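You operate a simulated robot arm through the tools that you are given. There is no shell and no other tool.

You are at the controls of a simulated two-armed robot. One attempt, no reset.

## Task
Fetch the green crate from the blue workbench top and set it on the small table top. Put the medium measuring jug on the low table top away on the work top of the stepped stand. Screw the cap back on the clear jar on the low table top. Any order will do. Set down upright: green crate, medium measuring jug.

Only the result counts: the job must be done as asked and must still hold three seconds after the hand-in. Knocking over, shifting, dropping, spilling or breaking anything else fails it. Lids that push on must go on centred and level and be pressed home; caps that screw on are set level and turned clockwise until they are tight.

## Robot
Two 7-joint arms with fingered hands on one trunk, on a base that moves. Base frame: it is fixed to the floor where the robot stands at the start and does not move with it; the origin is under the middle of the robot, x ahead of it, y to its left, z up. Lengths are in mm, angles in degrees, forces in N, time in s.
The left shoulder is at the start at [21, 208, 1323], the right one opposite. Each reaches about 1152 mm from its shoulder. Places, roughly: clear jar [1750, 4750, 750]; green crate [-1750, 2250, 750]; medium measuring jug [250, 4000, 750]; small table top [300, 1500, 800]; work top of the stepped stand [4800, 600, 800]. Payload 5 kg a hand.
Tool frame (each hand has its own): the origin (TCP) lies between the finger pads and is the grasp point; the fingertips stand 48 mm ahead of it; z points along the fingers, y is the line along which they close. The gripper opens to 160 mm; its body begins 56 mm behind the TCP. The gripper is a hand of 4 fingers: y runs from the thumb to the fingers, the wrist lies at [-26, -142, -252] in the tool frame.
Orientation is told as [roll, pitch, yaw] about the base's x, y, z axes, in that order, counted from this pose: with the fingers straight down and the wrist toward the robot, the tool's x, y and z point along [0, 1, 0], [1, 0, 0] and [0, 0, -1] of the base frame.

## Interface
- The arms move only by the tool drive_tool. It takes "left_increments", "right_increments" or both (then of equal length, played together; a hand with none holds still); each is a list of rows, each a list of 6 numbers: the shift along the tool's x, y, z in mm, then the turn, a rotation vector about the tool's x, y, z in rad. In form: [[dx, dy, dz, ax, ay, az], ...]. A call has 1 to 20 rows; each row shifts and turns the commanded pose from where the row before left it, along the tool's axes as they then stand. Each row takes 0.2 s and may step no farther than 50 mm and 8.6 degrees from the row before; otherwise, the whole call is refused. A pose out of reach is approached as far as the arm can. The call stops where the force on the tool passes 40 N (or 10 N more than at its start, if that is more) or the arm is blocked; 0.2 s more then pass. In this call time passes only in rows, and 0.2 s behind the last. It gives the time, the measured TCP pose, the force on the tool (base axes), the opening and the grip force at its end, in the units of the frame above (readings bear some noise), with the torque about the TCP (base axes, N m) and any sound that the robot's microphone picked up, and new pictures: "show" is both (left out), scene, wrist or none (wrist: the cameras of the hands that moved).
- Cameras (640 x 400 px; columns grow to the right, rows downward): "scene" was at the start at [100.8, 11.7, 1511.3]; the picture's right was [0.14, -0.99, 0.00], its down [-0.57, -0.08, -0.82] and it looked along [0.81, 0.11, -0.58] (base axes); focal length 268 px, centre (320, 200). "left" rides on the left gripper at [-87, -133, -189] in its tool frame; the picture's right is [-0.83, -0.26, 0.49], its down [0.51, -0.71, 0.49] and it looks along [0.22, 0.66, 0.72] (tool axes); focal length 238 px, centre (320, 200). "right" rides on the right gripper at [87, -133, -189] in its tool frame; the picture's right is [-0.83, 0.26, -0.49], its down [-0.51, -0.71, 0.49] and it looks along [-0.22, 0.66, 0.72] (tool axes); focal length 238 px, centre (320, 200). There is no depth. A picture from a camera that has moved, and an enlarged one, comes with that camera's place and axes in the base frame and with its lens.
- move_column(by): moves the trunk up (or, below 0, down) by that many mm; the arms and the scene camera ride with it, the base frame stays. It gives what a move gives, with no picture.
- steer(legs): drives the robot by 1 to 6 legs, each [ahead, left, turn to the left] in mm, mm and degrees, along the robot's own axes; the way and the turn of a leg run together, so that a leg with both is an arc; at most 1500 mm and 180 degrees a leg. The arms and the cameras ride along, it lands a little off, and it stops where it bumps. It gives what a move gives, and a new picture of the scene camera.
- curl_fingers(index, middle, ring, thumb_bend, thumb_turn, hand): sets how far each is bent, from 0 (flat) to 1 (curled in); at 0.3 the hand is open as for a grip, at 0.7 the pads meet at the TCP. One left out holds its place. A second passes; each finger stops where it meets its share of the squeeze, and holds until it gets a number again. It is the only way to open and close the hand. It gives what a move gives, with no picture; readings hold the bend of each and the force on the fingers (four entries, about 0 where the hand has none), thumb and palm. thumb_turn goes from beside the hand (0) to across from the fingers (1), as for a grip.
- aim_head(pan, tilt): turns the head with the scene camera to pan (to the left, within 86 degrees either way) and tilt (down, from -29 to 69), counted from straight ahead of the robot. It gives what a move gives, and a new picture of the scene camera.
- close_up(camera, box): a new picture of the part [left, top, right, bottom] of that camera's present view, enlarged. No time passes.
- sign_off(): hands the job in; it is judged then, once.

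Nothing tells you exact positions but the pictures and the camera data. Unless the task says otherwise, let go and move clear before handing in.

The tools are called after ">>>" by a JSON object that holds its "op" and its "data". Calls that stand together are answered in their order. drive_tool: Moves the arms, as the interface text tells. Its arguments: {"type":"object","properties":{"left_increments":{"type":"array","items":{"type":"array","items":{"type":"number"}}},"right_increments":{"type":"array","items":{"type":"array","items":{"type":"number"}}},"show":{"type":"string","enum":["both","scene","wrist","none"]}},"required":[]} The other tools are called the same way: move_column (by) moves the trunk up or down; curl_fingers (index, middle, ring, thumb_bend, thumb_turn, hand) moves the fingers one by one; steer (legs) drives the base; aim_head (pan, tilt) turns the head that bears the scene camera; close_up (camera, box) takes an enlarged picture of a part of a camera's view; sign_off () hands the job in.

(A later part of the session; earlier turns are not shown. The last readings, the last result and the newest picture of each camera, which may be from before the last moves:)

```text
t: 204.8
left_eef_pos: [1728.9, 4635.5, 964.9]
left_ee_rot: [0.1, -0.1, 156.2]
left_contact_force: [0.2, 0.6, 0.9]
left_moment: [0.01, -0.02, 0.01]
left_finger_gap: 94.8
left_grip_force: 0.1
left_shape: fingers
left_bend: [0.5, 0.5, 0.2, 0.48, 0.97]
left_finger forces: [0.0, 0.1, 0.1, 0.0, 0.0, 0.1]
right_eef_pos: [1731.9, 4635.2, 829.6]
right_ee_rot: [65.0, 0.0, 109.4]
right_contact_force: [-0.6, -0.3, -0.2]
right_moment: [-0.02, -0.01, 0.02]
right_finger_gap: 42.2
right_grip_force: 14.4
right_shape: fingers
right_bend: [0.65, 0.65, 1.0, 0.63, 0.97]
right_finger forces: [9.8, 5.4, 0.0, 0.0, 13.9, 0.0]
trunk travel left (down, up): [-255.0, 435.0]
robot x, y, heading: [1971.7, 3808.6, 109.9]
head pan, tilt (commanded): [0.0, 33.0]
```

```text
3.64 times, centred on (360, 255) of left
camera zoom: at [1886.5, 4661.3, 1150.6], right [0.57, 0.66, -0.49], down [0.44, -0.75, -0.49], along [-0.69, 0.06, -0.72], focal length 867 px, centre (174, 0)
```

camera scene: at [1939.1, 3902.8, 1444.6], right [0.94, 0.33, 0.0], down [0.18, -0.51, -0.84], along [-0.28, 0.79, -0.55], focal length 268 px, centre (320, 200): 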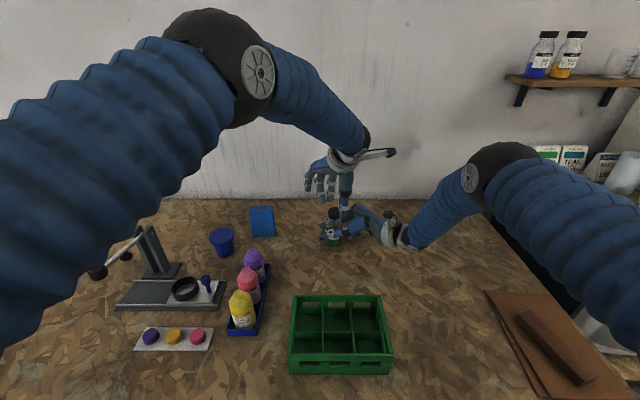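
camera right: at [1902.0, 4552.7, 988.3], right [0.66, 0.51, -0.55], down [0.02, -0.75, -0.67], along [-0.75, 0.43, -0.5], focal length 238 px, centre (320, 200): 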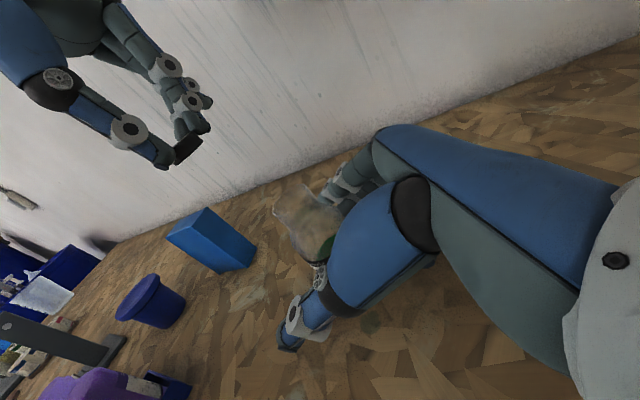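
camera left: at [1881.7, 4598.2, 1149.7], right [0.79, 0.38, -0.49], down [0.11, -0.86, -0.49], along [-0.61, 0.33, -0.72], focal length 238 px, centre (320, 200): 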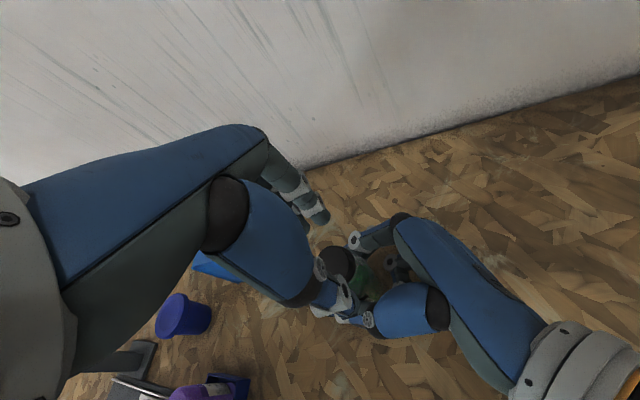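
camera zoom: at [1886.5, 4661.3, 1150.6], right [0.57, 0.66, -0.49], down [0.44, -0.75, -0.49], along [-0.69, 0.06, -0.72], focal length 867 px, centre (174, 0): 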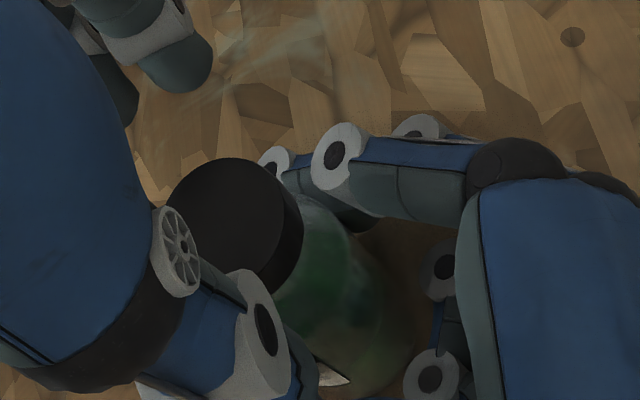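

>>> {"op": "drive_tool", "data": {"left_increments": [[-1.5, -1, 10, 0, 0, 0], [0, 0, 9, 0, 0, 0]], "show": "none"}}

>>> {"op": "curl_fingers", "data": {"hand": "left", "index": 0.61, "middle": 0.62, "thumb_bend": 0.6}}

>>> {"op": "curl_fingers", "data": {"hand": "left", "index": 0.71, "middle": 0.72, "thumb_bend": 0.69}}

>>> {"op": "drive_tool", "data": {"left_increments": [[0, 0, 3, 0, 0, 0], [-0.4, 0, 0.2, 0, 0, 0.13]], "show": "none"}}

>>> {"op": "drive_tool", "data": {"left_increments": [[-0.4, 0, 0.5, 0, 0, 0.13], [-0.4, 0, 0.3, 0, 0, 0.13]], "show": "none"}}

>>> {"op": "drive_tool", "data": {"left_increments": [[-0.4, 0, 0.3, 0, 0, 0.13], [-0.4, 0, 0.3, 0, 0, 0.13], [-0.4, 0, 0.3, 0, 0, 0.13]], "show": "none"}}

```text
t: 205.4
left_eef_pos: [1730.8, 4637.5, 946.9]
left_ee_rot: [0.0, -0.3, 156.0]
left_contact_force: [-1.1, 0.6, 4.7]
left_moment: [-0.04, -0.2, -0.03]
left_finger_gap: 94.9
left_grip_force: 0.0
left_shape: fingers
left_bend: [0.5, 0.5, 0.2, 0.48, 0.97]
left_finger forces: [0.0, 0.1, 0.0, 0.0, 0.1, 0.0]
right_eef_pos: [1731.8, 4634.7, 829.6]
right_ee_rot: [65.0, 0.1, 109.4]
right_contact_force: [1.6, -0.3, -1.4]
right_moment: [0.13, 0.38, 0.05]
right_finger_gap: 41.9
right_grip_force: 14.5
right_shape: fingers
right_bend: [0.65, 0.65, 1.0, 0.63, 0.97]
right_finger forces: [9.7, 6.0, 0.0, 0.0, 14.1, 0.0]
trunk travel left (down, up): [-255.0, 435.0]
robot x, y, heading: [1968.1, 3807.7, 109.4]
head pan, tilt (commanded): [0.0, 33.0]
```

```text
t: 206.4
left_eef_pos: [1730.9, 4637.0, 944.1]
left_ee_rot: [0.1, -0.2, 156.1]
left_contact_force: [0.0, -0.2, -1.2]
left_moment: [0.0, 0.0, 0.03]
left_finger_gap: 51.5
left_grip_force: 0.9
left_shape: fingers
left_bend: [0.61, 0.62, 0.2, 0.59, 0.98]
left_finger forces: [0.4, 0.3, 0.0, 0.1, 0.8, 0.0]
right_eef_pos: [1730.6, 4633.9, 829.7]
right_ee_rot: [64.9, 0.0, 109.3]
right_contact_force: [-0.5, 0.5, 0.0]
right_moment: [0.01, -0.02, 0.01]
right_finger_gap: 41.9
right_grip_force: 15.1
right_shape: fingers
right_bend: [0.64, 0.65, 1.0, 0.63, 0.97]
right_finger forces: [10.3, 5.5, 0.0, 0.0, 13.6, 0.0]
trunk travel left (down, up): [-255.0, 435.0]
robot x, y, heading: [1973.4, 3810.2, 109.3]
head pan, tilt (commanded): [0.0, 33.0]
```

```text
t: 207.4
left_eef_pos: [1730.8, 4636.5, 947.1]
left_ee_rot: [0.1, -0.1, 156.1]
left_contact_force: [-5.8, 2.7, -4.4]
left_moment: [0.12, 0.17, 0.01]
left_finger_gap: 46.3
left_grip_force: 19.9
left_shape: fingers
left_bend: [0.63, 0.66, 0.2, 0.61, 0.98]
left_finger forces: [11.5, 11.2, 0.0, 0.0, 17.4, 0.0]
right_eef_pos: [1731.6, 4633.9, 830.7]
right_ee_rot: [64.9, 0.0, 109.4]
right_contact_force: [5.9, -3.3, 4.2]
right_moment: [0.26, 0.46, -0.07]
right_finger_gap: 41.5
right_grip_force: 15.5
right_shape: fingers
right_bend: [0.65, 0.65, 1.0, 0.63, 0.97]
right_finger forces: [7.0, 7.9, 0.0, 0.0, 16.7, 0.1]
trunk travel left (down, up): [-255.0, 435.0]
robot x, y, heading: [1967.5, 3808.8, 109.4]
head pan, tilt (commanded): [0.0, 33.0]
```

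```text
t: 208.0
left_eef_pos: [1732.5, 4637.1, 942.4]
left_ee_rot: [0.1, -0.3, 148.6]
left_contact_force: [-4.1, -0.1, 5.1]
left_moment: [-0.05, -0.02, 0.03]
left_finger_gap: 46.1
left_grip_force: 21.7
left_shape: fingers
left_bend: [0.63, 0.66, 0.2, 0.61, 0.98]
left_finger forces: [11.6, 12.3, 0.1, 0.1, 20.1, 0.0]
right_eef_pos: [1731.6, 4633.0, 830.0]
right_ee_rot: [65.0, 0.1, 109.4]
right_contact_force: [3.6, 0.4, 1.9]
right_moment: [0.22, 0.35, -0.02]
right_finger_gap: 41.2
right_grip_force: 14.8
right_shape: fingers
right_bend: [0.65, 0.65, 1.0, 0.63, 0.98]
right_finger forces: [7.7, 7.6, 0.0, 0.0, 14.5, 0.1]
trunk travel left (down, up): [-255.0, 435.0]
robot x, y, heading: [1969.8, 3807.8, 109.7]
head pan, tilt (commanded): [0.0, 33.0]
```

```text
t: 208.6
left_eef_pos: [1731.9, 4637.6, 942.6]
left_ee_rot: [0.2, -0.3, 133.7]
left_contact_force: [-3.4, 0.2, 7.4]
left_moment: [-0.14, -0.07, 0.05]
left_finger_gap: 46.0
left_grip_force: 22.6
left_shape: fingers
left_bend: [0.64, 0.66, 0.2, 0.61, 0.98]
left_finger forces: [11.1, 12.7, 0.0, 0.1, 21.0, 0.0]
right_eef_pos: [1731.6, 4631.7, 830.2]
right_ee_rot: [65.0, 0.0, 109.4]
right_contact_force: [3.2, 0.1, 1.3]
right_moment: [0.3, 0.33, -0.03]
right_finger_gap: 41.2
right_grip_force: 14.7
right_shape: fingers
right_bend: [0.65, 0.65, 1.0, 0.63, 0.98]
right_finger forces: [7.4, 7.4, 0.1, 0.0, 14.7, 0.1]
trunk travel left (down, up): [-255.0, 435.0]
robot x, y, heading: [1971.8, 3807.4, 109.7]
head pan, tilt (commanded): [0.0, 33.0]
```

```text
t: 209.4
left_eef_pos: [1731.8, 4637.5, 942.5]
left_ee_rot: [0.1, -0.2, 111.4]
left_contact_force: [-1.2, -0.8, 11.0]
left_moment: [-0.33, -0.23, 0.01]
left_finger_gap: 46.1
left_grip_force: 22.5
left_shape: fingers
left_bend: [0.64, 0.66, 0.2, 0.61, 0.98]
left_finger forces: [10.3, 11.6, 0.1, 0.0, 22.5, 0.0]
right_eef_pos: [1731.5, 4633.2, 830.1]
right_ee_rot: [65.0, 0.0, 109.3]
right_contact_force: [0.7, -1.0, -1.4]
right_moment: [0.31, 0.14, -0.08]
right_finger_gap: 41.6
right_grip_force: 14.6
right_shape: fingers
right_bend: [0.65, 0.65, 1.0, 0.63, 0.98]
right_finger forces: [7.9, 6.7, 0.1, 0.1, 14.9, 0.0]
trunk travel left (down, up): [-255.0, 435.0]
robot x, y, heading: [1970.0, 3809.4, 109.4]
head pan, tilt (commanded): [0.0, 33.0]
```

>>> {"op": "drive_tool", "data": {"left_increments": [[-0.4, 0, 0, 0, 0, 0.13], [-0.4, 0, 0, 0, 0, 0.13]], "show": "none"}}

>>> {"op": "drive_tool", "data": {"left_increments": [[-0.4, 0, 0, 0, 0, 0.13], [-0.4, 0, 0, 0, 0, 0.1]], "show": "none"}}

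>>> {"op": "curl_fingers", "data": {"hand": "left", "index": 0.5, "middle": 0.5, "thumb_bend": 0.48}}

>>> {"op": "drive_tool", "data": {"left_increments": [[0, 0, -22, 0, 0, 0], [0.4, 0, 0, 0, 0, -0.13], [0.4, 0, 0, 0, 0, -0.13], [0.4, 0, 0, 0, 0, -0.13], [0.4, 0, 0, 0, 0, -0.13], [0.4, 0, 0, 0, 0, -0.13], [0.4, 0, 0, 0, 0, -0.13], [0.4, 0, 0, 0, 0, -0.13], [0.4, 0, 0, 0, 0, -0.13], [0.4, 0, 0, 0, 0, -0.13]], "show": "none"}}

>>> {"op": "close_up", "data": {"camera": "scene", "box": [335, 200, 365, 230]}}

>>> {"op": "close_up", "data": {"camera": "left", "box": [280, 200, 440, 310]}}

```text
t: 210.0
left_eef_pos: [1734.5, 4637.5, 941.2]
left_ee_rot: [0.2, -0.2, 96.4]
left_contact_force: [0.3, 0.0, 13.8]
left_moment: [-0.39, -0.2, 0.02]
left_finger_gap: 46.5
left_grip_force: 22.5
left_shape: fingers
left_bend: [0.64, 0.66, 0.2, 0.61, 0.98]
left_finger forces: [10.8, 11.5, 0.0, 0.0, 22.9, 0.0]
right_eef_pos: [1730.9, 4633.2, 829.3]
right_ee_rot: [65.0, 0.0, 109.4]
right_contact_force: [-1.3, -3.9, -3.5]
right_moment: [0.33, 0.12, -0.08]
right_finger_gap: 41.3
right_grip_force: 14.9
right_shape: fingers
right_bend: [0.65, 0.65, 1.0, 0.63, 0.98]
right_finger forces: [8.0, 6.3, 0.1, 0.0, 15.4, 0.0]
trunk travel left (down, up): [-255.0, 435.0]
robot x, y, heading: [1971.7, 3810.1, 109.3]
head pan, tilt (commanded): [0.0, 33.0]
```

```text
t: 210.6
left_eef_pos: [1734.2, 4638.5, 941.3]
left_ee_rot: [0.2, 0.0, 83.2]
left_contact_force: [1.5, -0.1, 11.4]
left_moment: [-0.42, -0.12, 0.04]
left_finger_gap: 46.1
left_grip_force: 22.6
left_shape: fingers
left_bend: [0.64, 0.66, 0.2, 0.61, 0.98]
left_finger forces: [11.2, 10.5, 0.0, 0.1, 22.7, 0.1]
right_eef_pos: [1731.9, 4633.8, 830.0]
right_ee_rot: [65.0, 0.0, 109.4]
right_contact_force: [-2.8, -1.1, -5.9]
right_moment: [0.32, 0.08, -0.01]
right_finger_gap: 41.6
right_grip_force: 13.9
right_shape: fingers
right_bend: [0.65, 0.65, 1.0, 0.63, 0.98]
right_finger forces: [8.7, 5.9, 0.0, 0.0, 14.0, 0.0]
trunk travel left (down, up): [-255.0, 435.0]
robot x, y, heading: [1971.9, 3810.9, 109.5]
head pan, tilt (commanded): [0.0, 33.0]
```

```text
t: 211.6
left_eef_pos: [1735.0, 4638.4, 941.5]
left_ee_rot: [0.2, 0.1, 83.3]
left_contact_force: [-0.1, -0.7, 0.0]
left_moment: [0.0, 0.01, 0.0]
left_finger_gap: 94.3
left_grip_force: 0.1
left_shape: fingers
left_bend: [0.5, 0.5, 0.2, 0.48, 0.97]
left_finger forces: [0.1, 0.0, 0.0, 0.0, 0.1, 0.0]
right_eef_pos: [1731.2, 4633.1, 829.4]
right_ee_rot: [65.0, -0.1, 109.4]
right_contact_force: [0.7, -0.3, -1.1]
right_moment: [-0.05, 0.06, 0.0]
right_finger_gap: 41.4
right_grip_force: 14.6
right_shape: fingers
right_bend: [0.64, 0.65, 1.0, 0.63, 0.97]
right_finger forces: [9.5, 5.1, 0.0, 0.0, 13.4, 0.0]
trunk travel left (down, up): [-255.0, 435.0]
robot x, y, heading: [1970.8, 3810.3, 109.3]
head pan, tilt (commanded): [0.0, 33.0]
```

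```text
t: 213.8
left_eef_pos: [1730.7, 4637.9, 962.2]
left_ee_rot: [0.0, -0.2, 150.5]
left_contact_force: [0.6, -0.3, -0.4]
left_moment: [-0.07, 0.01, -0.03]
left_finger_gap: 95.0
left_grip_force: 0.0
left_shape: fingers
left_bend: [0.5, 0.5, 0.2, 0.48, 0.97]
left_finger forces: [0.1, 0.1, 0.0, 0.0, 0.0, 0.0]
right_eef_pos: [1730.8, 4634.2, 829.6]
right_ee_rot: [65.0, 0.0, 109.5]
right_contact_force: [0.3, -0.9, -0.4]
right_moment: [-0.01, 0.01, -0.01]
right_finger_gap: 41.8
right_grip_force: 13.4
right_shape: fingers
right_bend: [0.64, 0.65, 1.0, 0.63, 0.97]
right_finger forces: [9.5, 5.0, 0.0, 0.1, 13.2, 0.0]
trunk travel left (down, up): [-255.0, 435.0]
robot x, y, heading: [1969.7, 3808.4, 109.8]
head pan, tilt (commanded): [0.0, 33.0]
```

```text
13.33 times, centred on (350, 215) of scene
camera zoom: at [1939.0, 3903.1, 1444.6], right [0.94, 0.33, 0.0], down [0.18, -0.51, -0.84], along [-0.28, 0.79, -0.55], focal length 3568 px, centre (-80, 0)
```

zoom: 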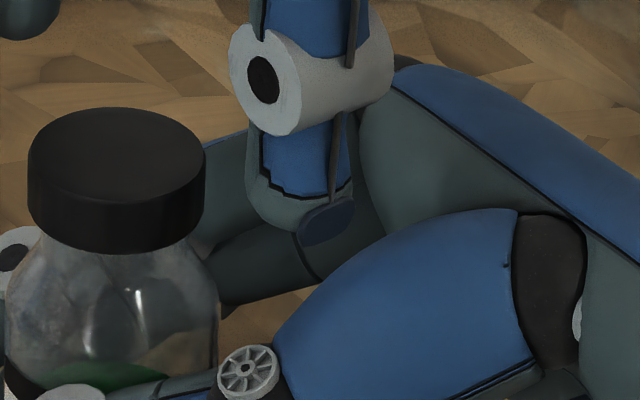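

```text
3.64 times, centred on (360, 255) of left
camera zoom: at [1890.2, 4647.9, 1149.7], right [0.63, 0.6, -0.49], down [0.37, -0.79, -0.49], along [-0.68, 0.13, -0.72], focal length 867 px, centre (174, 0)
```

zoom: 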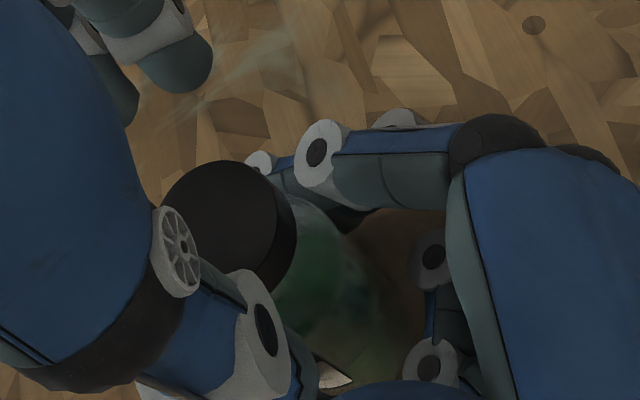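

The cap is moving down slowly (about 1 mm) with the turning. Continuing with more strokes.

>>> {"op": "drive_tool", "data": {"left_increments": [[-1.5, -1, 10, 0, 0, 0], [0, 0, 9, 0, 0, 0]], "show": "none"}}

>>> {"op": "curl_fingers", "data": {"hand": "left", "index": 0.62, "middle": 0.63, "thumb_bend": 0.61}}

>>> {"op": "curl_fingers", "data": {"hand": "left", "index": 0.71, "middle": 0.72, "thumb_bend": 0.69}}

>>> {"op": "drive_tool", "data": {"left_increments": [[0, 0.5, 2, 0, 0, 0], [-0.4, 0, 0.2, 0, 0, 0.13], [-0.4, 0, 0.2, 0, 0, 0.13], [-0.4, 0, 0.2, 0, 0, 0.13]], "show": "none"}}

>>> {"op": "drive_tool", "data": {"left_increments": [[-0.4, 0, 0.2, 0, 0, 0.13], [-0.4, 0, 0.2, 0, 0, 0.13], [-0.4, 0, 0.2, 0, 0, 0.13]], "show": "none"}}

>>> {"op": "drive_tool", "data": {"left_increments": [[-0.4, 0, 0, 0, 0, 0.13], [-0.4, 0, 0, 0, 0, 0.13], [-0.4, 0, 0, 0, 0, 0.13]], "show": "none"}}

```text
t: 214.4
left_eef_pos: [1732.5, 4639.6, 945.9]
left_ee_rot: [0.0, -0.3, 150.4]
left_contact_force: [-2.7, -0.6, 8.5]
left_moment: [-0.22, -0.51, -0.08]
left_finger_gap: 95.0
left_grip_force: 0.1
left_shape: fingers
left_bend: [0.5, 0.5, 0.2, 0.48, 0.97]
left_finger forces: [0.0, 0.1, 0.0, 0.0, 0.1, 0.0]
right_eef_pos: [1731.9, 4632.8, 829.4]
right_ee_rot: [65.1, 0.1, 109.4]
right_contact_force: [1.7, -0.1, -3.3]
right_moment: [0.24, 0.75, 0.08]
right_finger_gap: 41.3
right_grip_force: 14.7
right_shape: fingers
right_bend: [0.64, 0.65, 1.0, 0.63, 0.97]
right_finger forces: [8.8, 6.1, 0.0, 0.1, 14.1, 0.1]
trunk travel left (down, up): [-255.0, 435.0]
robot x, y, heading: [1969.4, 3808.0, 109.5]
head pan, tilt (commanded): [0.0, 33.0]
```

```text
t: 215.4
left_eef_pos: [1733.5, 4638.7, 943.2]
left_ee_rot: [0.2, -0.2, 150.4]
left_contact_force: [-1.7, -1.1, -3.4]
left_moment: [0.01, 0.0, -0.02]
left_finger_gap: 50.0
left_grip_force: 2.8
left_shape: fingers
left_bend: [0.61, 0.62, 0.2, 0.6, 0.98]
left_finger forces: [1.1, 1.8, 0.0, 0.0, 2.0, 0.0]
right_eef_pos: [1730.5, 4634.0, 830.1]
right_ee_rot: [65.0, 0.1, 109.4]
right_contact_force: [0.4, 0.6, 2.1]
right_moment: [0.0, 0.07, 0.01]
right_finger_gap: 41.3
right_grip_force: 14.3
right_shape: fingers
right_bend: [0.64, 0.65, 1.0, 0.63, 0.97]
right_finger forces: [9.6, 5.5, 0.0, 0.0, 13.1, 0.0]
trunk travel left (down, up): [-255.0, 435.0]
robot x, y, heading: [1968.5, 3808.6, 109.5]
head pan, tilt (commanded): [0.0, 33.0]
```

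```text
t: 216.4
left_eef_pos: [1732.8, 4638.5, 941.7]
left_ee_rot: [0.2, -0.2, 150.4]
left_contact_force: [-5.0, 2.2, -8.1]
left_moment: [0.09, 0.09, -0.02]
left_finger_gap: 45.6
left_grip_force: 19.0
left_shape: fingers
left_bend: [0.63, 0.65, 0.2, 0.61, 0.98]
left_finger forces: [10.9, 11.6, 0.1, 0.0, 16.3, 0.0]
right_eef_pos: [1731.6, 4633.0, 829.7]
right_ee_rot: [65.1, 0.1, 109.5]
right_contact_force: [4.3, -2.3, 5.9]
right_moment: [0.29, 0.44, -0.02]
right_finger_gap: 40.3
right_grip_force: 14.3
right_shape: fingers
right_bend: [0.65, 0.65, 1.0, 0.63, 0.97]
right_finger forces: [6.9, 6.7, 0.0, 0.0, 15.6, 0.0]
trunk travel left (down, up): [-255.0, 435.0]
robot x, y, heading: [1969.8, 3811.2, 109.6]
head pan, tilt (commanded): [0.0, 33.0]
```

```text
t: 217.4
left_eef_pos: [1733.9, 4638.1, 941.2]
left_ee_rot: [0.2, -0.2, 128.0]
left_contact_force: [-1.5, 1.3, 0.0]
left_moment: [-0.14, -0.2, 0.07]
left_finger_gap: 45.6
left_grip_force: 20.3
left_shape: fingers
left_bend: [0.64, 0.66, 0.2, 0.61, 0.98]
left_finger forces: [9.8, 11.4, 0.1, 0.0, 19.9, 0.0]
right_eef_pos: [1732.4, 4633.5, 830.0]
right_ee_rot: [64.9, 0.1, 109.4]
right_contact_force: [2.2, -1.0, 2.1]
right_moment: [0.3, 0.29, -0.01]
right_finger_gap: 40.3
right_grip_force: 14.7
right_shape: fingers
right_bend: [0.65, 0.65, 1.0, 0.63, 0.98]
right_finger forces: [7.8, 6.6, 0.1, 0.0, 14.1, 0.1]
trunk travel left (down, up): [-255.0, 435.0]
robot x, y, heading: [1968.6, 3808.2, 109.5]
head pan, tilt (commanded): [0.0, 33.0]
```

```text
t: 218.2
left_eef_pos: [1733.5, 4639.8, 940.7]
left_ee_rot: [0.2, 0.0, 105.6]
left_contact_force: [-0.3, 0.0, 1.3]
left_moment: [-0.33, -0.28, 0.01]
left_finger_gap: 45.9
left_grip_force: 20.4
left_shape: fingers
left_bend: [0.64, 0.66, 0.2, 0.61, 0.97]
left_finger forces: [9.2, 10.3, 0.0, 0.0, 20.9, 0.1]
right_eef_pos: [1730.9, 4633.7, 831.1]
right_ee_rot: [65.0, 0.1, 109.4]
right_contact_force: [0.2, -0.1, 0.1]
right_moment: [0.26, 0.21, -0.04]
right_finger_gap: 40.4
right_grip_force: 14.1
right_shape: fingers
right_bend: [0.65, 0.65, 1.0, 0.63, 0.98]
right_finger forces: [8.9, 6.0, 0.0, 0.0, 13.0, 0.1]
trunk travel left (down, up): [-255.0, 435.0]
robot x, y, heading: [1970.7, 3809.4, 109.7]
head pan, tilt (commanded): [0.0, 33.0]
```

```text
t: 219.0
left_eef_pos: [1732.9, 4639.1, 940.0]
left_ee_rot: [0.1, -0.1, 83.3]
left_contact_force: [1.7, -2.1, 3.8]
left_moment: [-0.4, -0.28, 0.03]
left_finger_gap: 45.5
left_grip_force: 20.7
left_shape: fingers
left_bend: [0.64, 0.66, 0.2, 0.61, 0.97]
left_finger forces: [10.1, 9.4, 0.0, 0.0, 21.7, 0.1]
right_eef_pos: [1731.4, 4633.0, 830.7]
right_ee_rot: [64.9, 0.1, 109.4]
right_contact_force: [-2.9, 1.3, -4.8]
right_moment: [0.17, -0.01, -0.03]
right_finger_gap: 40.5
right_grip_force: 13.0
right_shape: fingers
right_bend: [0.65, 0.65, 1.0, 0.63, 0.98]
right_finger forces: [10.1, 4.7, 0.1, 0.1, 11.8, 0.0]
trunk travel left (down, up): [-255.0, 435.0]
robot x, y, heading: [1969.4, 3809.2, 109.4]
head pan, tilt (commanded): [0.0, 33.0]
```

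>>> {"op": "curl_fingers", "data": {"hand": "left", "index": 0.5, "middle": 0.5, "thumb_bend": 0.48}}

>>> {"op": "drive_tool", "data": {"left_increments": [[0, 0, -18, 0, 0, 0], [0.4, 0, 0, 0, 0, -0.135], [0.4, 0, 0, 0, 0, -0.135], [0.4, 0, 0, 0, 0, -0.135], [0.4, 0, 0, 0, 0, -0.135], [0.4, 0, 0, 0, 0, -0.135], [0.4, 0, 0, 0, 0, -0.135], [0.4, 0, 0, 0, 0, -0.135], [0, 0, 9, 0, 0, 0], [0, 0, 9, 0, 0, 0]], "show": "none"}}

>>> {"op": "close_up", "data": {"camera": "scene", "box": [335, 200, 365, 230]}}

>>> {"op": "close_up", "data": {"camera": "left", "box": [280, 200, 440, 310]}}

>>> {"op": "close_up", "data": {"camera": "right", "box": [240, 150, 400, 250]}}

```text
t: 220.0
left_eef_pos: [1733.9, 4640.4, 939.9]
left_ee_rot: [0.3, 0.1, 83.3]
left_contact_force: [-1.7, -0.3, 1.4]
left_moment: [0.05, 0.01, 0.05]
left_finger_gap: 94.5
left_grip_force: 0.0
left_shape: fingers
left_bend: [0.5, 0.5, 0.2, 0.48, 0.97]
left_finger forces: [0.0, 0.0, 0.0, 0.0, 0.0, 0.1]
right_eef_pos: [1731.1, 4634.1, 830.3]
right_ee_rot: [65.1, 0.0, 109.4]
right_contact_force: [0.8, 0.2, -2.2]
right_moment: [-0.06, 0.1, -0.04]
right_finger_gap: 40.4
right_grip_force: 13.3
right_shape: fingers
right_bend: [0.64, 0.66, 1.0, 0.63, 0.97]
right_finger forces: [9.7, 4.5, 0.1, 0.1, 12.5, 0.0]
trunk travel left (down, up): [-255.0, 435.0]
robot x, y, heading: [1967.8, 3807.7, 109.4]
head pan, tilt (commanded): [0.0, 33.0]
```

```text
t: 222.2
left_eef_pos: [1733.6, 4638.4, 940.6]
left_ee_rot: [0.2, -0.3, 137.5]
left_contact_force: [0.4, 1.3, 0.2]
left_moment: [0.0, -0.01, 0.01]
left_finger_gap: 94.8
left_grip_force: 0.0
left_shape: fingers
left_bend: [0.5, 0.5, 0.2, 0.48, 0.97]
left_finger forces: [0.1, 0.0, 0.1, 0.1, 0.0, 0.0]
right_eef_pos: [1732.1, 4633.2, 829.3]
right_ee_rot: [65.0, 0.0, 109.4]
right_contact_force: [0.6, -0.4, -1.7]
right_moment: [0.01, 0.02, -0.03]
right_finger_gap: 40.4
right_grip_force: 13.6
right_shape: fingers
right_bend: [0.64, 0.66, 1.0, 0.63, 0.97]
right_finger forces: [9.6, 4.3, 0.0, 0.1, 12.3, 0.1]
trunk travel left (down, up): [-255.0, 435.0]
robot x, y, heading: [1967.4, 3808.1, 109.5]
head pan, tilt (commanded): [0.0, 33.0]
```

```text
13.33 times, centred on (350, 215) of scene
camera zoom: at [1938.9, 3903.1, 1444.6], right [0.94, 0.33, 0.0], down [0.18, -0.51, -0.84], along [-0.28, 0.79, -0.55], focal length 3568 px, centre (-80, 0)
```

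zoom: 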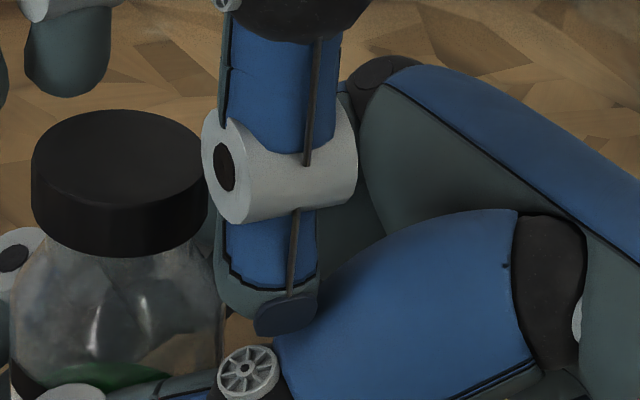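

```text
3.64 times, centred on (360, 255) of left
camera zoom: at [1890.7, 4613.4, 1127.7], right [0.75, 0.44, -0.49], down [0.18, -0.85, -0.49], along [-0.63, 0.28, -0.72], focal length 867 px, centre (174, 0)
```

zoom: 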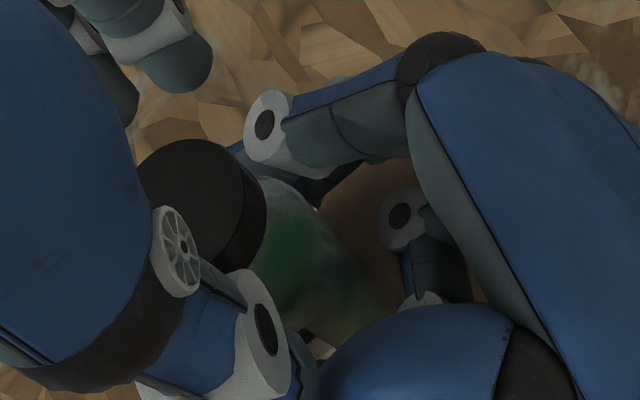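

```text
4.00 times, centred on (320, 200) of right
camera zoom: at [1902.5, 4552.8, 988.2], right [0.66, 0.51, -0.55], down [0.02, -0.75, -0.67], along [-0.75, 0.43, -0.5], focal length 953 px, centre (320, 200)
```

zoom: 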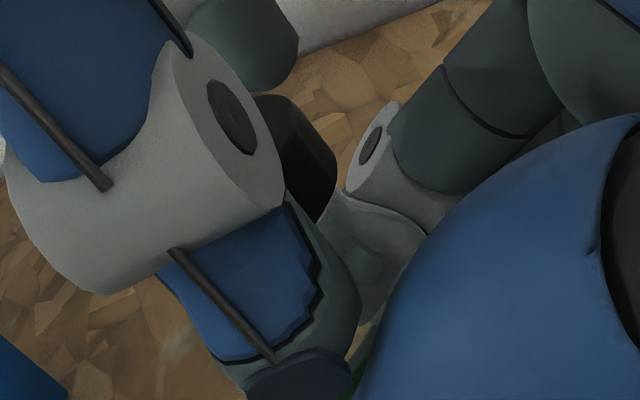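

>>> {"op": "curl_fingers", "data": {"hand": "left", "index": 0.62, "middle": 0.63, "thumb_bend": 0.61}}

>>> {"op": "curl_fingers", "data": {"hand": "left", "index": 0.71, "middle": 0.72, "thumb_bend": 0.69}}

>>> {"op": "drive_tool", "data": {"left_increments": [[-0.3, 0, 0.5, 0, 0, 0.13], [-0.3, 0, 0.2, 0, 0, 0.13], [-0.3, 0, 0.2, 0, 0, 0.13], [-0.3, 0, 0.2, 0, 0, 0.13]], "show": "none"}}

>>> {"op": "drive_tool", "data": {"left_increments": [[-0.3, 0, 0, 0, 0, 0.13], [-0.3, 0, 0, 0, 0, 0.13], [-0.3, 0, 0, 0, 0, 0.13]], "show": "none"}}

```text
t: 223.2
left_eef_pos: [1734.6, 4638.7, 940.8]
left_ee_rot: [0.3, -0.3, 137.4]
left_contact_force: [0.5, -0.5, 0.0]
left_moment: [-0.03, -0.01, 0.0]
left_finger_gap: 49.9
left_grip_force: 3.4
left_shape: fingers
left_bend: [0.61, 0.62, 0.2, 0.59, 0.98]
left_finger forces: [0.8, 1.9, 0.1, 0.0, 3.0, 0.1]
right_eef_pos: [1732.2, 4633.5, 830.0]
right_ee_rot: [65.0, 0.1, 109.3]
right_contact_force: [-0.7, -1.2, -0.6]
right_moment: [-0.01, 0.0, 0.0]
right_finger_gap: 40.0
right_grip_force: 12.9
right_shape: fingers
right_bend: [0.64, 0.66, 1.0, 0.63, 0.97]
right_finger forces: [9.6, 3.7, 0.0, 0.0, 12.0, 0.1]
trunk travel left (down, up): [-255.0, 435.0]
robot x, y, heading: [1967.0, 3809.3, 109.5]
head pan, tilt (commanded): [0.0, 33.0]
```

```text
t: 224.2
left_eef_pos: [1733.6, 4637.8, 941.2]
left_ee_rot: [0.2, -0.2, 137.4]
left_contact_force: [-4.2, 4.0, -3.1]
left_moment: [0.12, 0.04, -0.04]
left_finger_gap: 45.5
left_grip_force: 21.2
left_shape: fingers
left_bend: [0.64, 0.65, 0.2, 0.61, 0.98]
left_finger forces: [11.6, 11.5, 0.0, 0.1, 17.9, 0.1]
right_eef_pos: [1732.1, 4633.5, 830.5]
right_ee_rot: [65.0, 0.0, 109.4]
right_contact_force: [3.0, -3.3, 2.4]
right_moment: [0.35, 0.32, -0.02]
right_finger_gap: 39.6
right_grip_force: 13.9
right_shape: fingers
right_bend: [0.65, 0.66, 1.0, 0.63, 0.98]
right_finger forces: [6.7, 5.8, 0.0, 0.0, 15.4, 0.0]
trunk travel left (down, up): [-255.0, 435.0]
robot x, y, heading: [1969.1, 3807.5, 109.5]
head pan, tilt (commanded): [0.0, 33.0]
```

```text
t: 225.2
left_eef_pos: [1732.1, 4640.2, 939.9]
left_ee_rot: [0.1, -0.1, 107.7]
left_contact_force: [1.4, -0.7, 1.4]
left_moment: [-0.21, -0.24, 0.05]
left_finger_gap: 45.7
left_grip_force: 20.2
left_shape: fingers
left_bend: [0.64, 0.65, 0.2, 0.61, 0.97]
left_finger forces: [10.1, 8.6, 0.1, 0.1, 20.8, 0.0]
right_eef_pos: [1731.4, 4633.1, 830.5]
right_ee_rot: [65.0, 0.0, 109.5]
right_contact_force: [-0.8, 0.9, -2.5]
right_moment: [0.19, 0.04, -0.05]
right_finger_gap: 39.8
right_grip_force: 12.7
right_shape: fingers
right_bend: [0.65, 0.66, 1.0, 0.63, 0.98]
right_finger forces: [9.3, 3.9, 0.1, 0.0, 12.0, 0.1]
trunk travel left (down, up): [-255.0, 435.0]
robot x, y, heading: [1970.0, 3809.7, 109.5]
head pan, tilt (commanded): [0.0, 33.0]
```

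```text
t: 226.0
left_eef_pos: [1732.9, 4640.0, 939.9]
left_ee_rot: [0.2, 0.0, 85.2]
left_contact_force: [1.3, -2.3, 2.5]
left_moment: [-0.19, -0.24, 0.04]
left_finger_gap: 45.6
left_grip_force: 19.9
left_shape: fingers
left_bend: [0.64, 0.65, 0.2, 0.61, 0.97]
left_finger forces: [10.5, 8.1, 0.0, 0.0, 20.9, 0.0]
right_eef_pos: [1729.6, 4633.4, 831.0]
right_ee_rot: [65.0, 0.0, 109.4]
right_contact_force: [-3.2, 0.7, -2.4]
right_moment: [0.08, -0.07, -0.03]
right_finger_gap: 39.5
right_grip_force: 12.5
right_shape: fingers
right_bend: [0.64, 0.66, 1.0, 0.63, 0.97]
right_finger forces: [10.2, 3.1, 0.0, 0.0, 11.1, 0.0]
trunk travel left (down, up): [-255.0, 435.0]
robot x, y, heading: [1968.5, 3810.7, 109.4]
head pan, tilt (commanded): [0.0, 33.0]
```

>>> {"op": "close_up", "data": {"camera": "scene", "box": [312, 195, 376, 251]}}

>>> {"op": "close_up", "data": {"camera": "right", "box": [240, 150, 400, 250]}}

>>> {"op": "close_up", "data": {"camera": "left", "box": [280, 200, 440, 310]}}

```text
7.14 times, centred on (344, 223) of scene
camera zoom: at [1937.9, 3902.5, 1444.6], right [0.94, 0.33, 0.0], down [0.18, -0.51, -0.84], along [-0.28, 0.79, -0.55], focal length 1911 px, centre (149, 36)
```

zoom: 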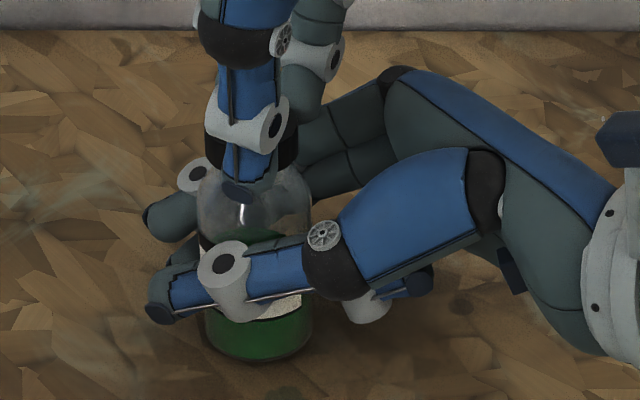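

```text
4.00 times, centred on (320, 200) of right
camera zoom: at [1901.6, 4552.4, 988.7], right [0.66, 0.51, -0.55], down [0.02, -0.75, -0.67], along [-0.75, 0.43, -0.5], focal length 953 px, centre (320, 200)
```

zoom: 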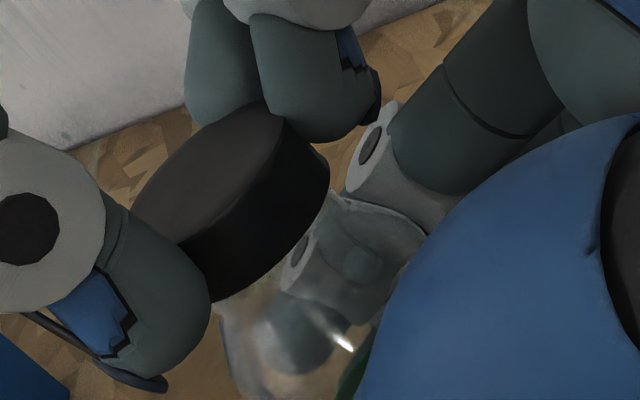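

```text
3.64 times, centred on (360, 255) of left
camera zoom: at [1809.0, 4500.0, 1126.6], right [0.81, -0.33, -0.49], down [-0.57, -0.66, -0.49], along [-0.17, 0.67, -0.72], focal length 867 px, centre (174, 0)
```

zoom: 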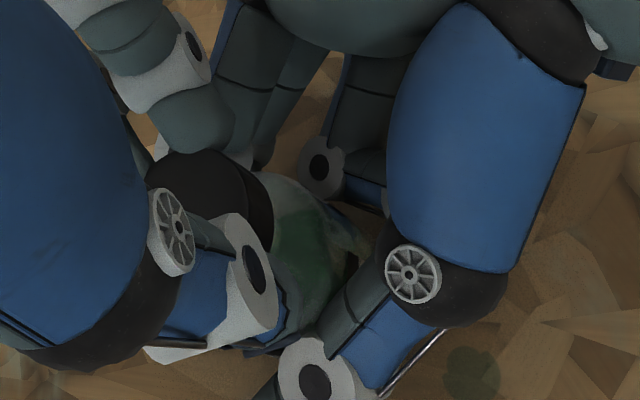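

The cap keeps descending (top from z≈909 to 902.5 so far), so the thread is engaging properly. More strokes until the torque rises.

>>> {"op": "curl_fingers", "data": {"hand": "left", "index": 0.5, "middle": 0.5, "thumb_bend": 0.48}}

>>> {"op": "drive_tool", "data": {"left_increments": [[0, 0, -18, 0, 0, 0], [0.4, 0, 0, 0, 0, -0.135], [0.4, 0, 0, 0, 0, -0.135], [0.4, 0, 0, 0, 0, -0.135], [0.4, 0, 0, 0, 0, -0.135], [0.4, 0, 0, 0, 0, -0.135], [0.4, 0, 0, 0, 0, -0.135], [0.4, 0, 0, 0, 0, -0.135], [0, 0, 9, 0, 0, 0], [0, 0, 8.5, 0, 0, 0]], "show": "none"}}

>>> {"op": "curl_fingers", "data": {"hand": "left", "index": 0.62, "middle": 0.63, "thumb_bend": 0.61}}

>>> {"op": "curl_fingers", "data": {"hand": "left", "index": 0.71, "middle": 0.72, "thumb_bend": 0.69}}

>>> {"op": "drive_tool", "data": {"left_increments": [[-0.3, 0, 0.3, 0, 0, 0.13], [-0.3, 0, 0.2, 0, 0, 0.13], [-0.3, 0, 0.2, 0, 0, 0.13], [-0.3, 0, 0.2, 0, 0, 0.13]], "show": "none"}}

>>> {"op": "drive_tool", "data": {"left_increments": [[-0.3, 0, 0, 0, 0, 0.13], [-0.3, 0, 0, 0, 0, 0.13], [-0.3, 0, 0, 0, 0, 0.13]], "show": "none"}}

```text
t: 227.0
left_eef_pos: [1734.9, 4639.5, 939.4]
left_ee_rot: [0.3, -0.1, 85.3]
left_contact_force: [0.3, 1.0, 0.2]
left_moment: [0.01, 0.0, 0.01]
left_finger_gap: 95.0
left_grip_force: 0.1
left_shape: fingers
left_bend: [0.5, 0.5, 0.2, 0.48, 0.97]
left_finger forces: [0.0, 0.0, 0.0, 0.0, 0.0, 0.1]
right_eef_pos: [1731.9, 4633.3, 829.3]
right_ee_rot: [65.0, 0.0, 109.5]
right_contact_force: [0.8, 0.1, -0.3]
right_moment: [0.02, 0.1, -0.07]
right_finger_gap: 39.5
right_grip_force: 11.8
right_shape: fingers
right_bend: [0.64, 0.66, 1.0, 0.63, 0.97]
right_finger forces: [9.4, 3.1, 0.1, 0.0, 11.5, 0.1]
trunk travel left (down, up): [-255.0, 435.0]
robot x, y, heading: [1968.5, 3806.6, 109.6]
head pan, tilt (commanded): [0.0, 33.0]
```

```text
t: 229.2
left_eef_pos: [1731.5, 4638.8, 940.3]
left_ee_rot: [0.2, -0.2, 139.4]
left_contact_force: [-0.1, -0.6, -0.5]
left_moment: [-0.03, 0.01, 0.02]
left_finger_gap: 95.0
left_grip_force: 0.1
left_shape: fingers
left_bend: [0.5, 0.5, 0.2, 0.48, 0.97]
left_finger forces: [0.0, 0.0, 0.0, 0.1, 0.0, 0.0]
right_eef_pos: [1731.2, 4634.3, 830.3]
right_ee_rot: [65.1, 0.0, 109.4]
right_contact_force: [-0.5, 0.4, 0.4]
right_moment: [-0.01, 0.06, 0.02]
right_finger_gap: 39.7
right_grip_force: 12.0
right_shape: fingers
right_bend: [0.64, 0.67, 1.0, 0.63, 0.97]
right_finger forces: [9.2, 3.4, 0.1, 0.0, 11.3, 0.1]
trunk travel left (down, up): [-255.0, 435.0]
robot x, y, heading: [1970.6, 3810.5, 109.5]
head pan, tilt (commanded): [0.0, 33.0]
```

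```text
t: 230.2
left_eef_pos: [1731.6, 4639.8, 941.3]
left_ee_rot: [0.1, -0.1, 139.5]
left_contact_force: [0.4, -0.6, 0.4]
left_moment: [-0.02, -0.05, 0.0]
left_finger_gap: 48.8
left_grip_force: 2.7
left_shape: fingers
left_bend: [0.62, 0.62, 0.2, 0.6, 0.98]
left_finger forces: [0.3, 1.4, 0.0, 0.0, 2.6, 0.0]
right_eef_pos: [1732.0, 4634.4, 830.3]
right_ee_rot: [65.0, 0.0, 109.4]
right_contact_force: [-0.2, 0.9, 1.3]
right_moment: [-0.02, -0.01, 0.02]
right_finger_gap: 39.6
right_grip_force: 11.7
right_shape: fingers
right_bend: [0.64, 0.67, 1.0, 0.63, 0.97]
right_finger forces: [10.1, 3.0, 0.1, 0.1, 11.2, 0.1]
trunk travel left (down, up): [-255.0, 435.0]
robot x, y, heading: [1968.8, 3807.9, 109.5]
head pan, tilt (commanded): [0.0, 33.0]
```

```text
t: 231.2
left_eef_pos: [1730.2, 4639.2, 939.5]
left_ee_rot: [0.3, -0.2, 139.4]
left_contact_force: [-3.4, 4.1, -6.0]
left_moment: [0.17, 0.19, -0.01]
left_finger_gap: 44.2
left_grip_force: 19.6
left_shape: fingers
left_bend: [0.64, 0.65, 0.2, 0.61, 0.98]
left_finger forces: [10.6, 10.9, 0.0, 0.0, 17.4, 0.1]
right_eef_pos: [1731.8, 4632.9, 829.4]
right_ee_rot: [65.0, 0.0, 109.3]
right_contact_force: [3.3, -4.4, 3.4]
right_moment: [0.3, 0.28, -0.02]
right_finger_gap: 38.9
right_grip_force: 13.0
right_shape: fingers
right_bend: [0.65, 0.66, 1.0, 0.63, 0.98]
right_finger forces: [6.8, 4.1, 0.0, 0.0, 14.5, 0.0]
trunk travel left (down, up): [-255.0, 435.0]
robot x, y, heading: [1965.5, 3811.3, 109.4]
head pan, tilt (commanded): [0.0, 33.0]
```

```text
t: 232.2
left_eef_pos: [1732.6, 4640.2, 939.1]
left_ee_rot: [0.2, 0.0, 109.4]
left_contact_force: [-0.8, 0.8, -1.5]
left_moment: [0.04, -0.06, 0.05]
left_finger_gap: 43.8
left_grip_force: 19.0
left_shape: fingers
left_bend: [0.64, 0.65, 0.2, 0.61, 0.98]
left_finger forces: [9.6, 10.1, 0.0, 0.1, 18.8, 0.0]
right_eef_pos: [1731.4, 4634.1, 830.3]
right_ee_rot: [65.0, 0.1, 109.4]
right_contact_force: [-0.5, -1.7, -0.3]
right_moment: [0.13, 0.11, -0.04]
right_finger_gap: 38.7
right_grip_force: 12.0
right_shape: fingers
right_bend: [0.65, 0.66, 1.0, 0.63, 0.97]
right_finger forces: [8.9, 2.9, 0.0, 0.0, 12.1, 0.1]
trunk travel left (down, up): [-255.0, 435.0]
robot x, y, heading: [1969.0, 3808.6, 109.5]
head pan, tilt (commanded): [0.0, 33.0]
```

```text
t: 233.0
left_eef_pos: [1732.8, 4640.9, 937.5]
left_ee_rot: [0.2, 0.0, 87.2]
left_contact_force: [1.3, 1.7, -0.2]
left_moment: [0.1, -0.16, 0.02]
left_finger_gap: 44.0
left_grip_force: 20.4
left_shape: fingers
left_bend: [0.64, 0.65, 0.2, 0.61, 0.97]
left_finger forces: [10.7, 9.9, 0.1, 0.0, 19.4, 0.1]
right_eef_pos: [1730.9, 4633.6, 831.0]
right_ee_rot: [65.0, 0.0, 109.4]
right_contact_force: [-1.6, -0.6, 0.1]
right_moment: [0.01, -0.11, -0.07]
right_finger_gap: 38.8
right_grip_force: 11.7
right_shape: fingers
right_bend: [0.65, 0.67, 1.0, 0.63, 0.97]
right_finger forces: [9.7, 2.0, 0.0, 0.1, 11.3, 0.1]
trunk travel left (down, up): [-255.0, 435.0]
robot x, y, heading: [1971.0, 3808.4, 109.3]
head pan, tilt (commanded): [0.0, 33.0]
```

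The right grip on the jar is weakening. I'll firm it up while the left still holds the cap.

>>> {"op": "curl_fingers", "data": {"hand": "right", "index": 0.71, "middle": 0.74, "thumb_bend": 0.69}}

>>> {"op": "close_up", "data": {"camera": "scene", "box": [312, 195, 376, 251]}}

>>> {"op": "curl_fingers", "data": {"hand": "left", "index": 0.5, "middle": 0.5, "thumb_bend": 0.48}}

>>> {"op": "drive_tool", "data": {"left_increments": [[0, 0, -18, 0, 0, 0], [0.4, 0, 0, 0, 0, -0.135], [0.4, 0, 0, 0, 0, -0.135], [0.4, 0, 0, 0, 0, -0.135], [0.4, 0, 0, 0, 0, -0.135], [0.4, 0, 0, 0, 0, -0.135], [0.4, 0, 0, 0, 0, -0.135], [0.4, 0, 0, 0, 0, -0.12]], "show": "none"}}

>>> {"op": "close_up", "data": {"camera": "scene", "box": [335, 200, 365, 230]}}

>>> {"op": "close_up", "data": {"camera": "left", "box": [280, 200, 440, 310]}}

```text
t: 234.0
left_eef_pos: [1733.5, 4640.7, 938.9]
left_ee_rot: [0.3, 0.0, 87.3]
left_contact_force: [0.3, 0.0, 0.7]
left_moment: [-0.04, -0.06, -0.01]
left_finger_gap: 43.9
left_grip_force: 18.7
left_shape: fingers
left_bend: [0.64, 0.65, 0.2, 0.61, 0.98]
left_finger forces: [10.5, 9.2, 0.1, 0.0, 18.9, 0.1]
right_eef_pos: [1731.6, 4633.5, 829.7]
right_ee_rot: [65.0, 0.1, 109.4]
right_contact_force: [-0.6, -0.1, -1.5]
right_moment: [0.04, 0.09, -0.01]
right_finger_gap: 34.2
right_grip_force: 22.5
right_shape: fingers
right_bend: [0.71, 0.68, 1.0, 0.65, 0.97]
right_finger forces: [13.2, 10.7, 0.0, 0.1, 21.5, 0.1]
trunk travel left (down, up): [-255.0, 435.0]
robot x, y, heading: [1971.3, 3806.9, 109.8]
head pan, tilt (commanded): [0.0, 33.0]
```

```text
7.14 times, centred on (344, 223) of scene
camera zoom: at [1938.9, 3902.9, 1444.6], right [0.94, 0.33, 0.0], down [0.18, -0.51, -0.84], along [-0.28, 0.79, -0.55], focal length 1911 px, centre (149, 36)
```

zoom: 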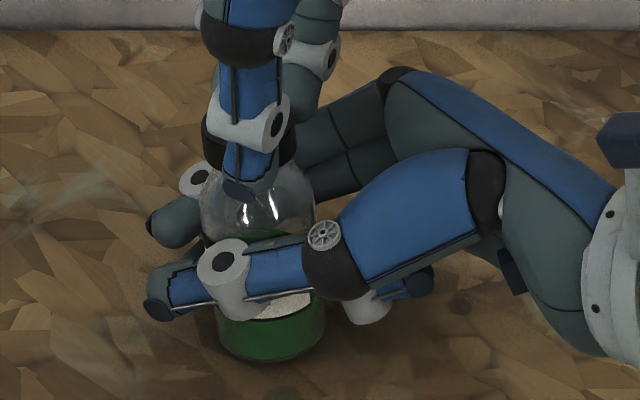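

```text
t: 235.0
left_eef_pos: [1733.2, 4640.3, 939.7]
left_ee_rot: [0.3, -0.1, 87.2]
left_contact_force: [-0.1, -0.5, -0.8]
left_moment: [-0.01, -0.02, 0.01]
left_finger_gap: 94.9
left_grip_force: 0.0
left_shape: fingers
left_bend: [0.5, 0.5, 0.2, 0.48, 0.97]
left_finger forces: [0.0, 0.0, 0.0, 0.0, 0.0, 0.1]
right_eef_pos: [1731.4, 4633.6, 829.3]
right_ee_rot: [64.9, 0.1, 109.4]
right_contact_force: [-0.1, -0.3, -1.1]
right_moment: [0.0, 0.0, 0.03]
right_finger_gap: 34.1
right_grip_force: 21.7
right_shape: fingers
right_bend: [0.71, 0.71, 1.0, 0.65, 0.97]
right_finger forces: [13.7, 9.4, 0.0, 0.1, 20.9, 0.0]
trunk travel left (down, up): [-255.0, 435.0]
robot x, y, heading: [1969.8, 3808.2, 109.4]
head pan, tilt (commanded): [0.0, 33.0]
```

```text
t: 236.8
left_eef_pos: [1730.2, 4639.0, 955.5]
left_ee_rot: [0.2, -0.2, 140.5]
left_contact_force: [0.7, 0.5, 0.3]
left_moment: [-0.04, -0.01, 0.02]
left_finger_gap: 94.7
left_grip_force: 0.0
left_shape: fingers
left_bend: [0.5, 0.5, 0.2, 0.48, 0.97]
left_finger forces: [0.0, 0.0, 0.0, 0.1, 0.0, 0.0]
right_eef_pos: [1731.2, 4633.5, 830.1]
right_ee_rot: [65.0, 0.1, 109.4]
right_contact_force: [0.9, -0.5, -1.3]
right_moment: [-0.01, 0.04, -0.02]
right_finger_gap: 33.9
right_grip_force: 21.9
right_shape: fingers
right_bend: [0.71, 0.71, 1.0, 0.65, 0.97]
right_finger forces: [13.5, 9.3, 0.2, 0.0, 20.9, 0.0]
trunk travel left (down, up): [-255.0, 435.0]
robot x, y, heading: [1968.4, 3810.7, 109.6]
head pan, tilt (commanded): [0.0, 33.0]
```

```text
13.33 times, centred on (350, 215) of scene
camera zoom: at [1938.9, 3903.1, 1444.6], right [0.94, 0.33, 0.0], down [0.18, -0.51, -0.84], along [-0.28, 0.79, -0.55], focal length 3568 px, centre (-80, 0)
```

zoom: 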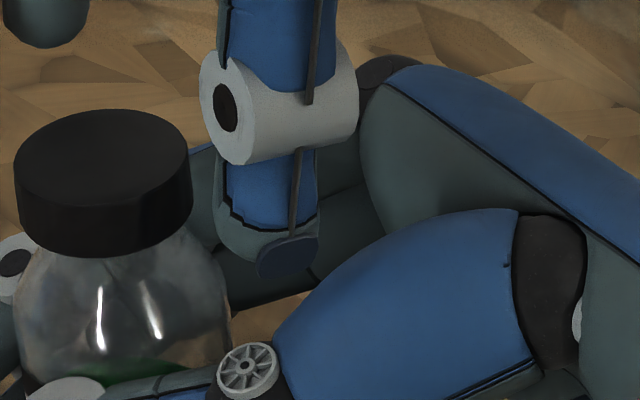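

```text
3.64 times, centred on (360, 255) of left
camera zoom: at [1888.6, 4622.5, 1143.2], right [0.73, 0.48, -0.49], down [0.22, -0.84, -0.49], along [-0.65, 0.25, -0.72], focal length 867 px, centre (174, 0)
```

zoom: 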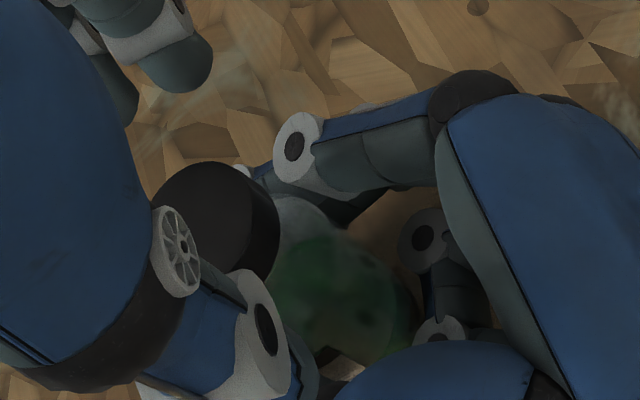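

The jar has tipped about 12° in my right hand's grip. I'll raise the left hand clear and straighten the jar by rolling the right hand.

>>> {"op": "drive_tool", "data": {"left_increments": [[0, 0, -25, 0, 0, 0], [0, 0, -25, 0, 0, 0]], "show": "none"}}

>>> {"op": "close_up", "data": {"camera": "scene", "box": [312, 195, 376, 251]}}

>>> {"op": "close_up", "data": {"camera": "left", "box": [260, 200, 500, 350]}}

>>> {"op": "close_up", "data": {"camera": "right", "box": [200, 130, 440, 280]}}

```text
t: 237.4
left_eef_pos: [1732.2, 4638.4, 1007.0]
left_ee_rot: [0.2, -0.3, 140.5]
left_contact_force: [0.7, 0.1, -0.5]
left_moment: [0.06, 0.03, 0.04]
left_finger_gap: 94.8
left_grip_force: 0.1
left_shape: fingers
left_bend: [0.5, 0.5, 0.2, 0.48, 0.97]
left_finger forces: [0.0, 0.1, 0.0, 0.0, 0.1, 0.0]
right_eef_pos: [1732.4, 4633.8, 829.2]
right_ee_rot: [64.9, 0.1, 109.5]
right_contact_force: [-0.5, 0.4, -1.5]
right_moment: [0.0, -0.01, -0.01]
right_finger_gap: 34.1
right_grip_force: 21.8
right_shape: fingers
right_bend: [0.71, 0.71, 1.0, 0.65, 0.97]
right_finger forces: [13.6, 9.4, 0.4, 0.0, 20.7, 0.1]
trunk travel left (down, up): [-255.0, 435.0]
robot x, y, heading: [1968.4, 3810.0, 109.6]
head pan, tilt (commanded): [0.0, 33.0]
```

```text
7.14 times, centred on (344, 223) of scene
camera zoom: at [1939.0, 3902.4, 1444.7], right [0.94, 0.33, 0.0], down [0.18, -0.51, -0.84], along [-0.28, 0.79, -0.54], focal length 1911 px, centre (149, 36)
```

zoom: 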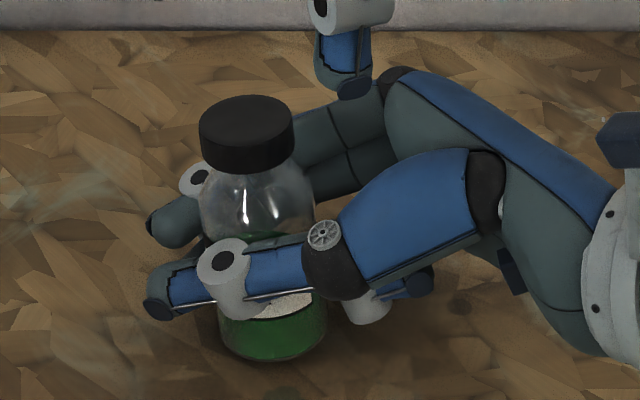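

```text
2.67 times, centred on (380, 275) of left
camera zoom: at [1890.3, 4620.7, 1192.7], right [0.73, 0.48, -0.49], down [0.22, -0.84, -0.49], along [-0.65, 0.25, -0.72], focal length 636 px, centre (160, 0)
```

zoom: 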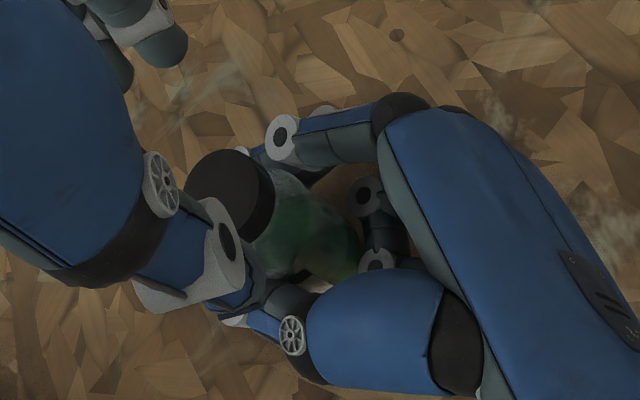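

```text
2.67 times, centred on (320, 205) of right
camera zoom: at [1902.6, 4552.3, 988.5], right [0.66, 0.51, -0.55], down [0.02, -0.75, -0.67], along [-0.75, 0.43, -0.5], focal length 636 px, centre (320, 187)
```

zoom: 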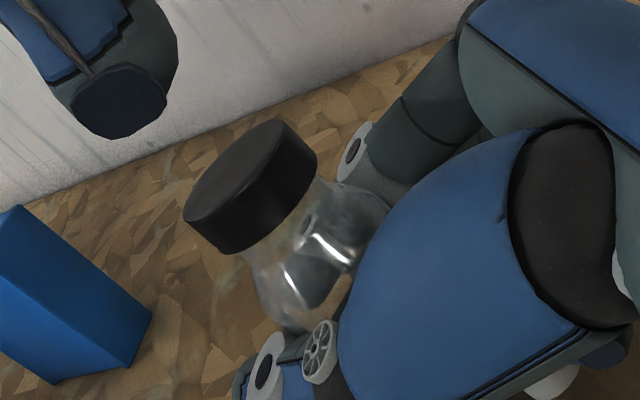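

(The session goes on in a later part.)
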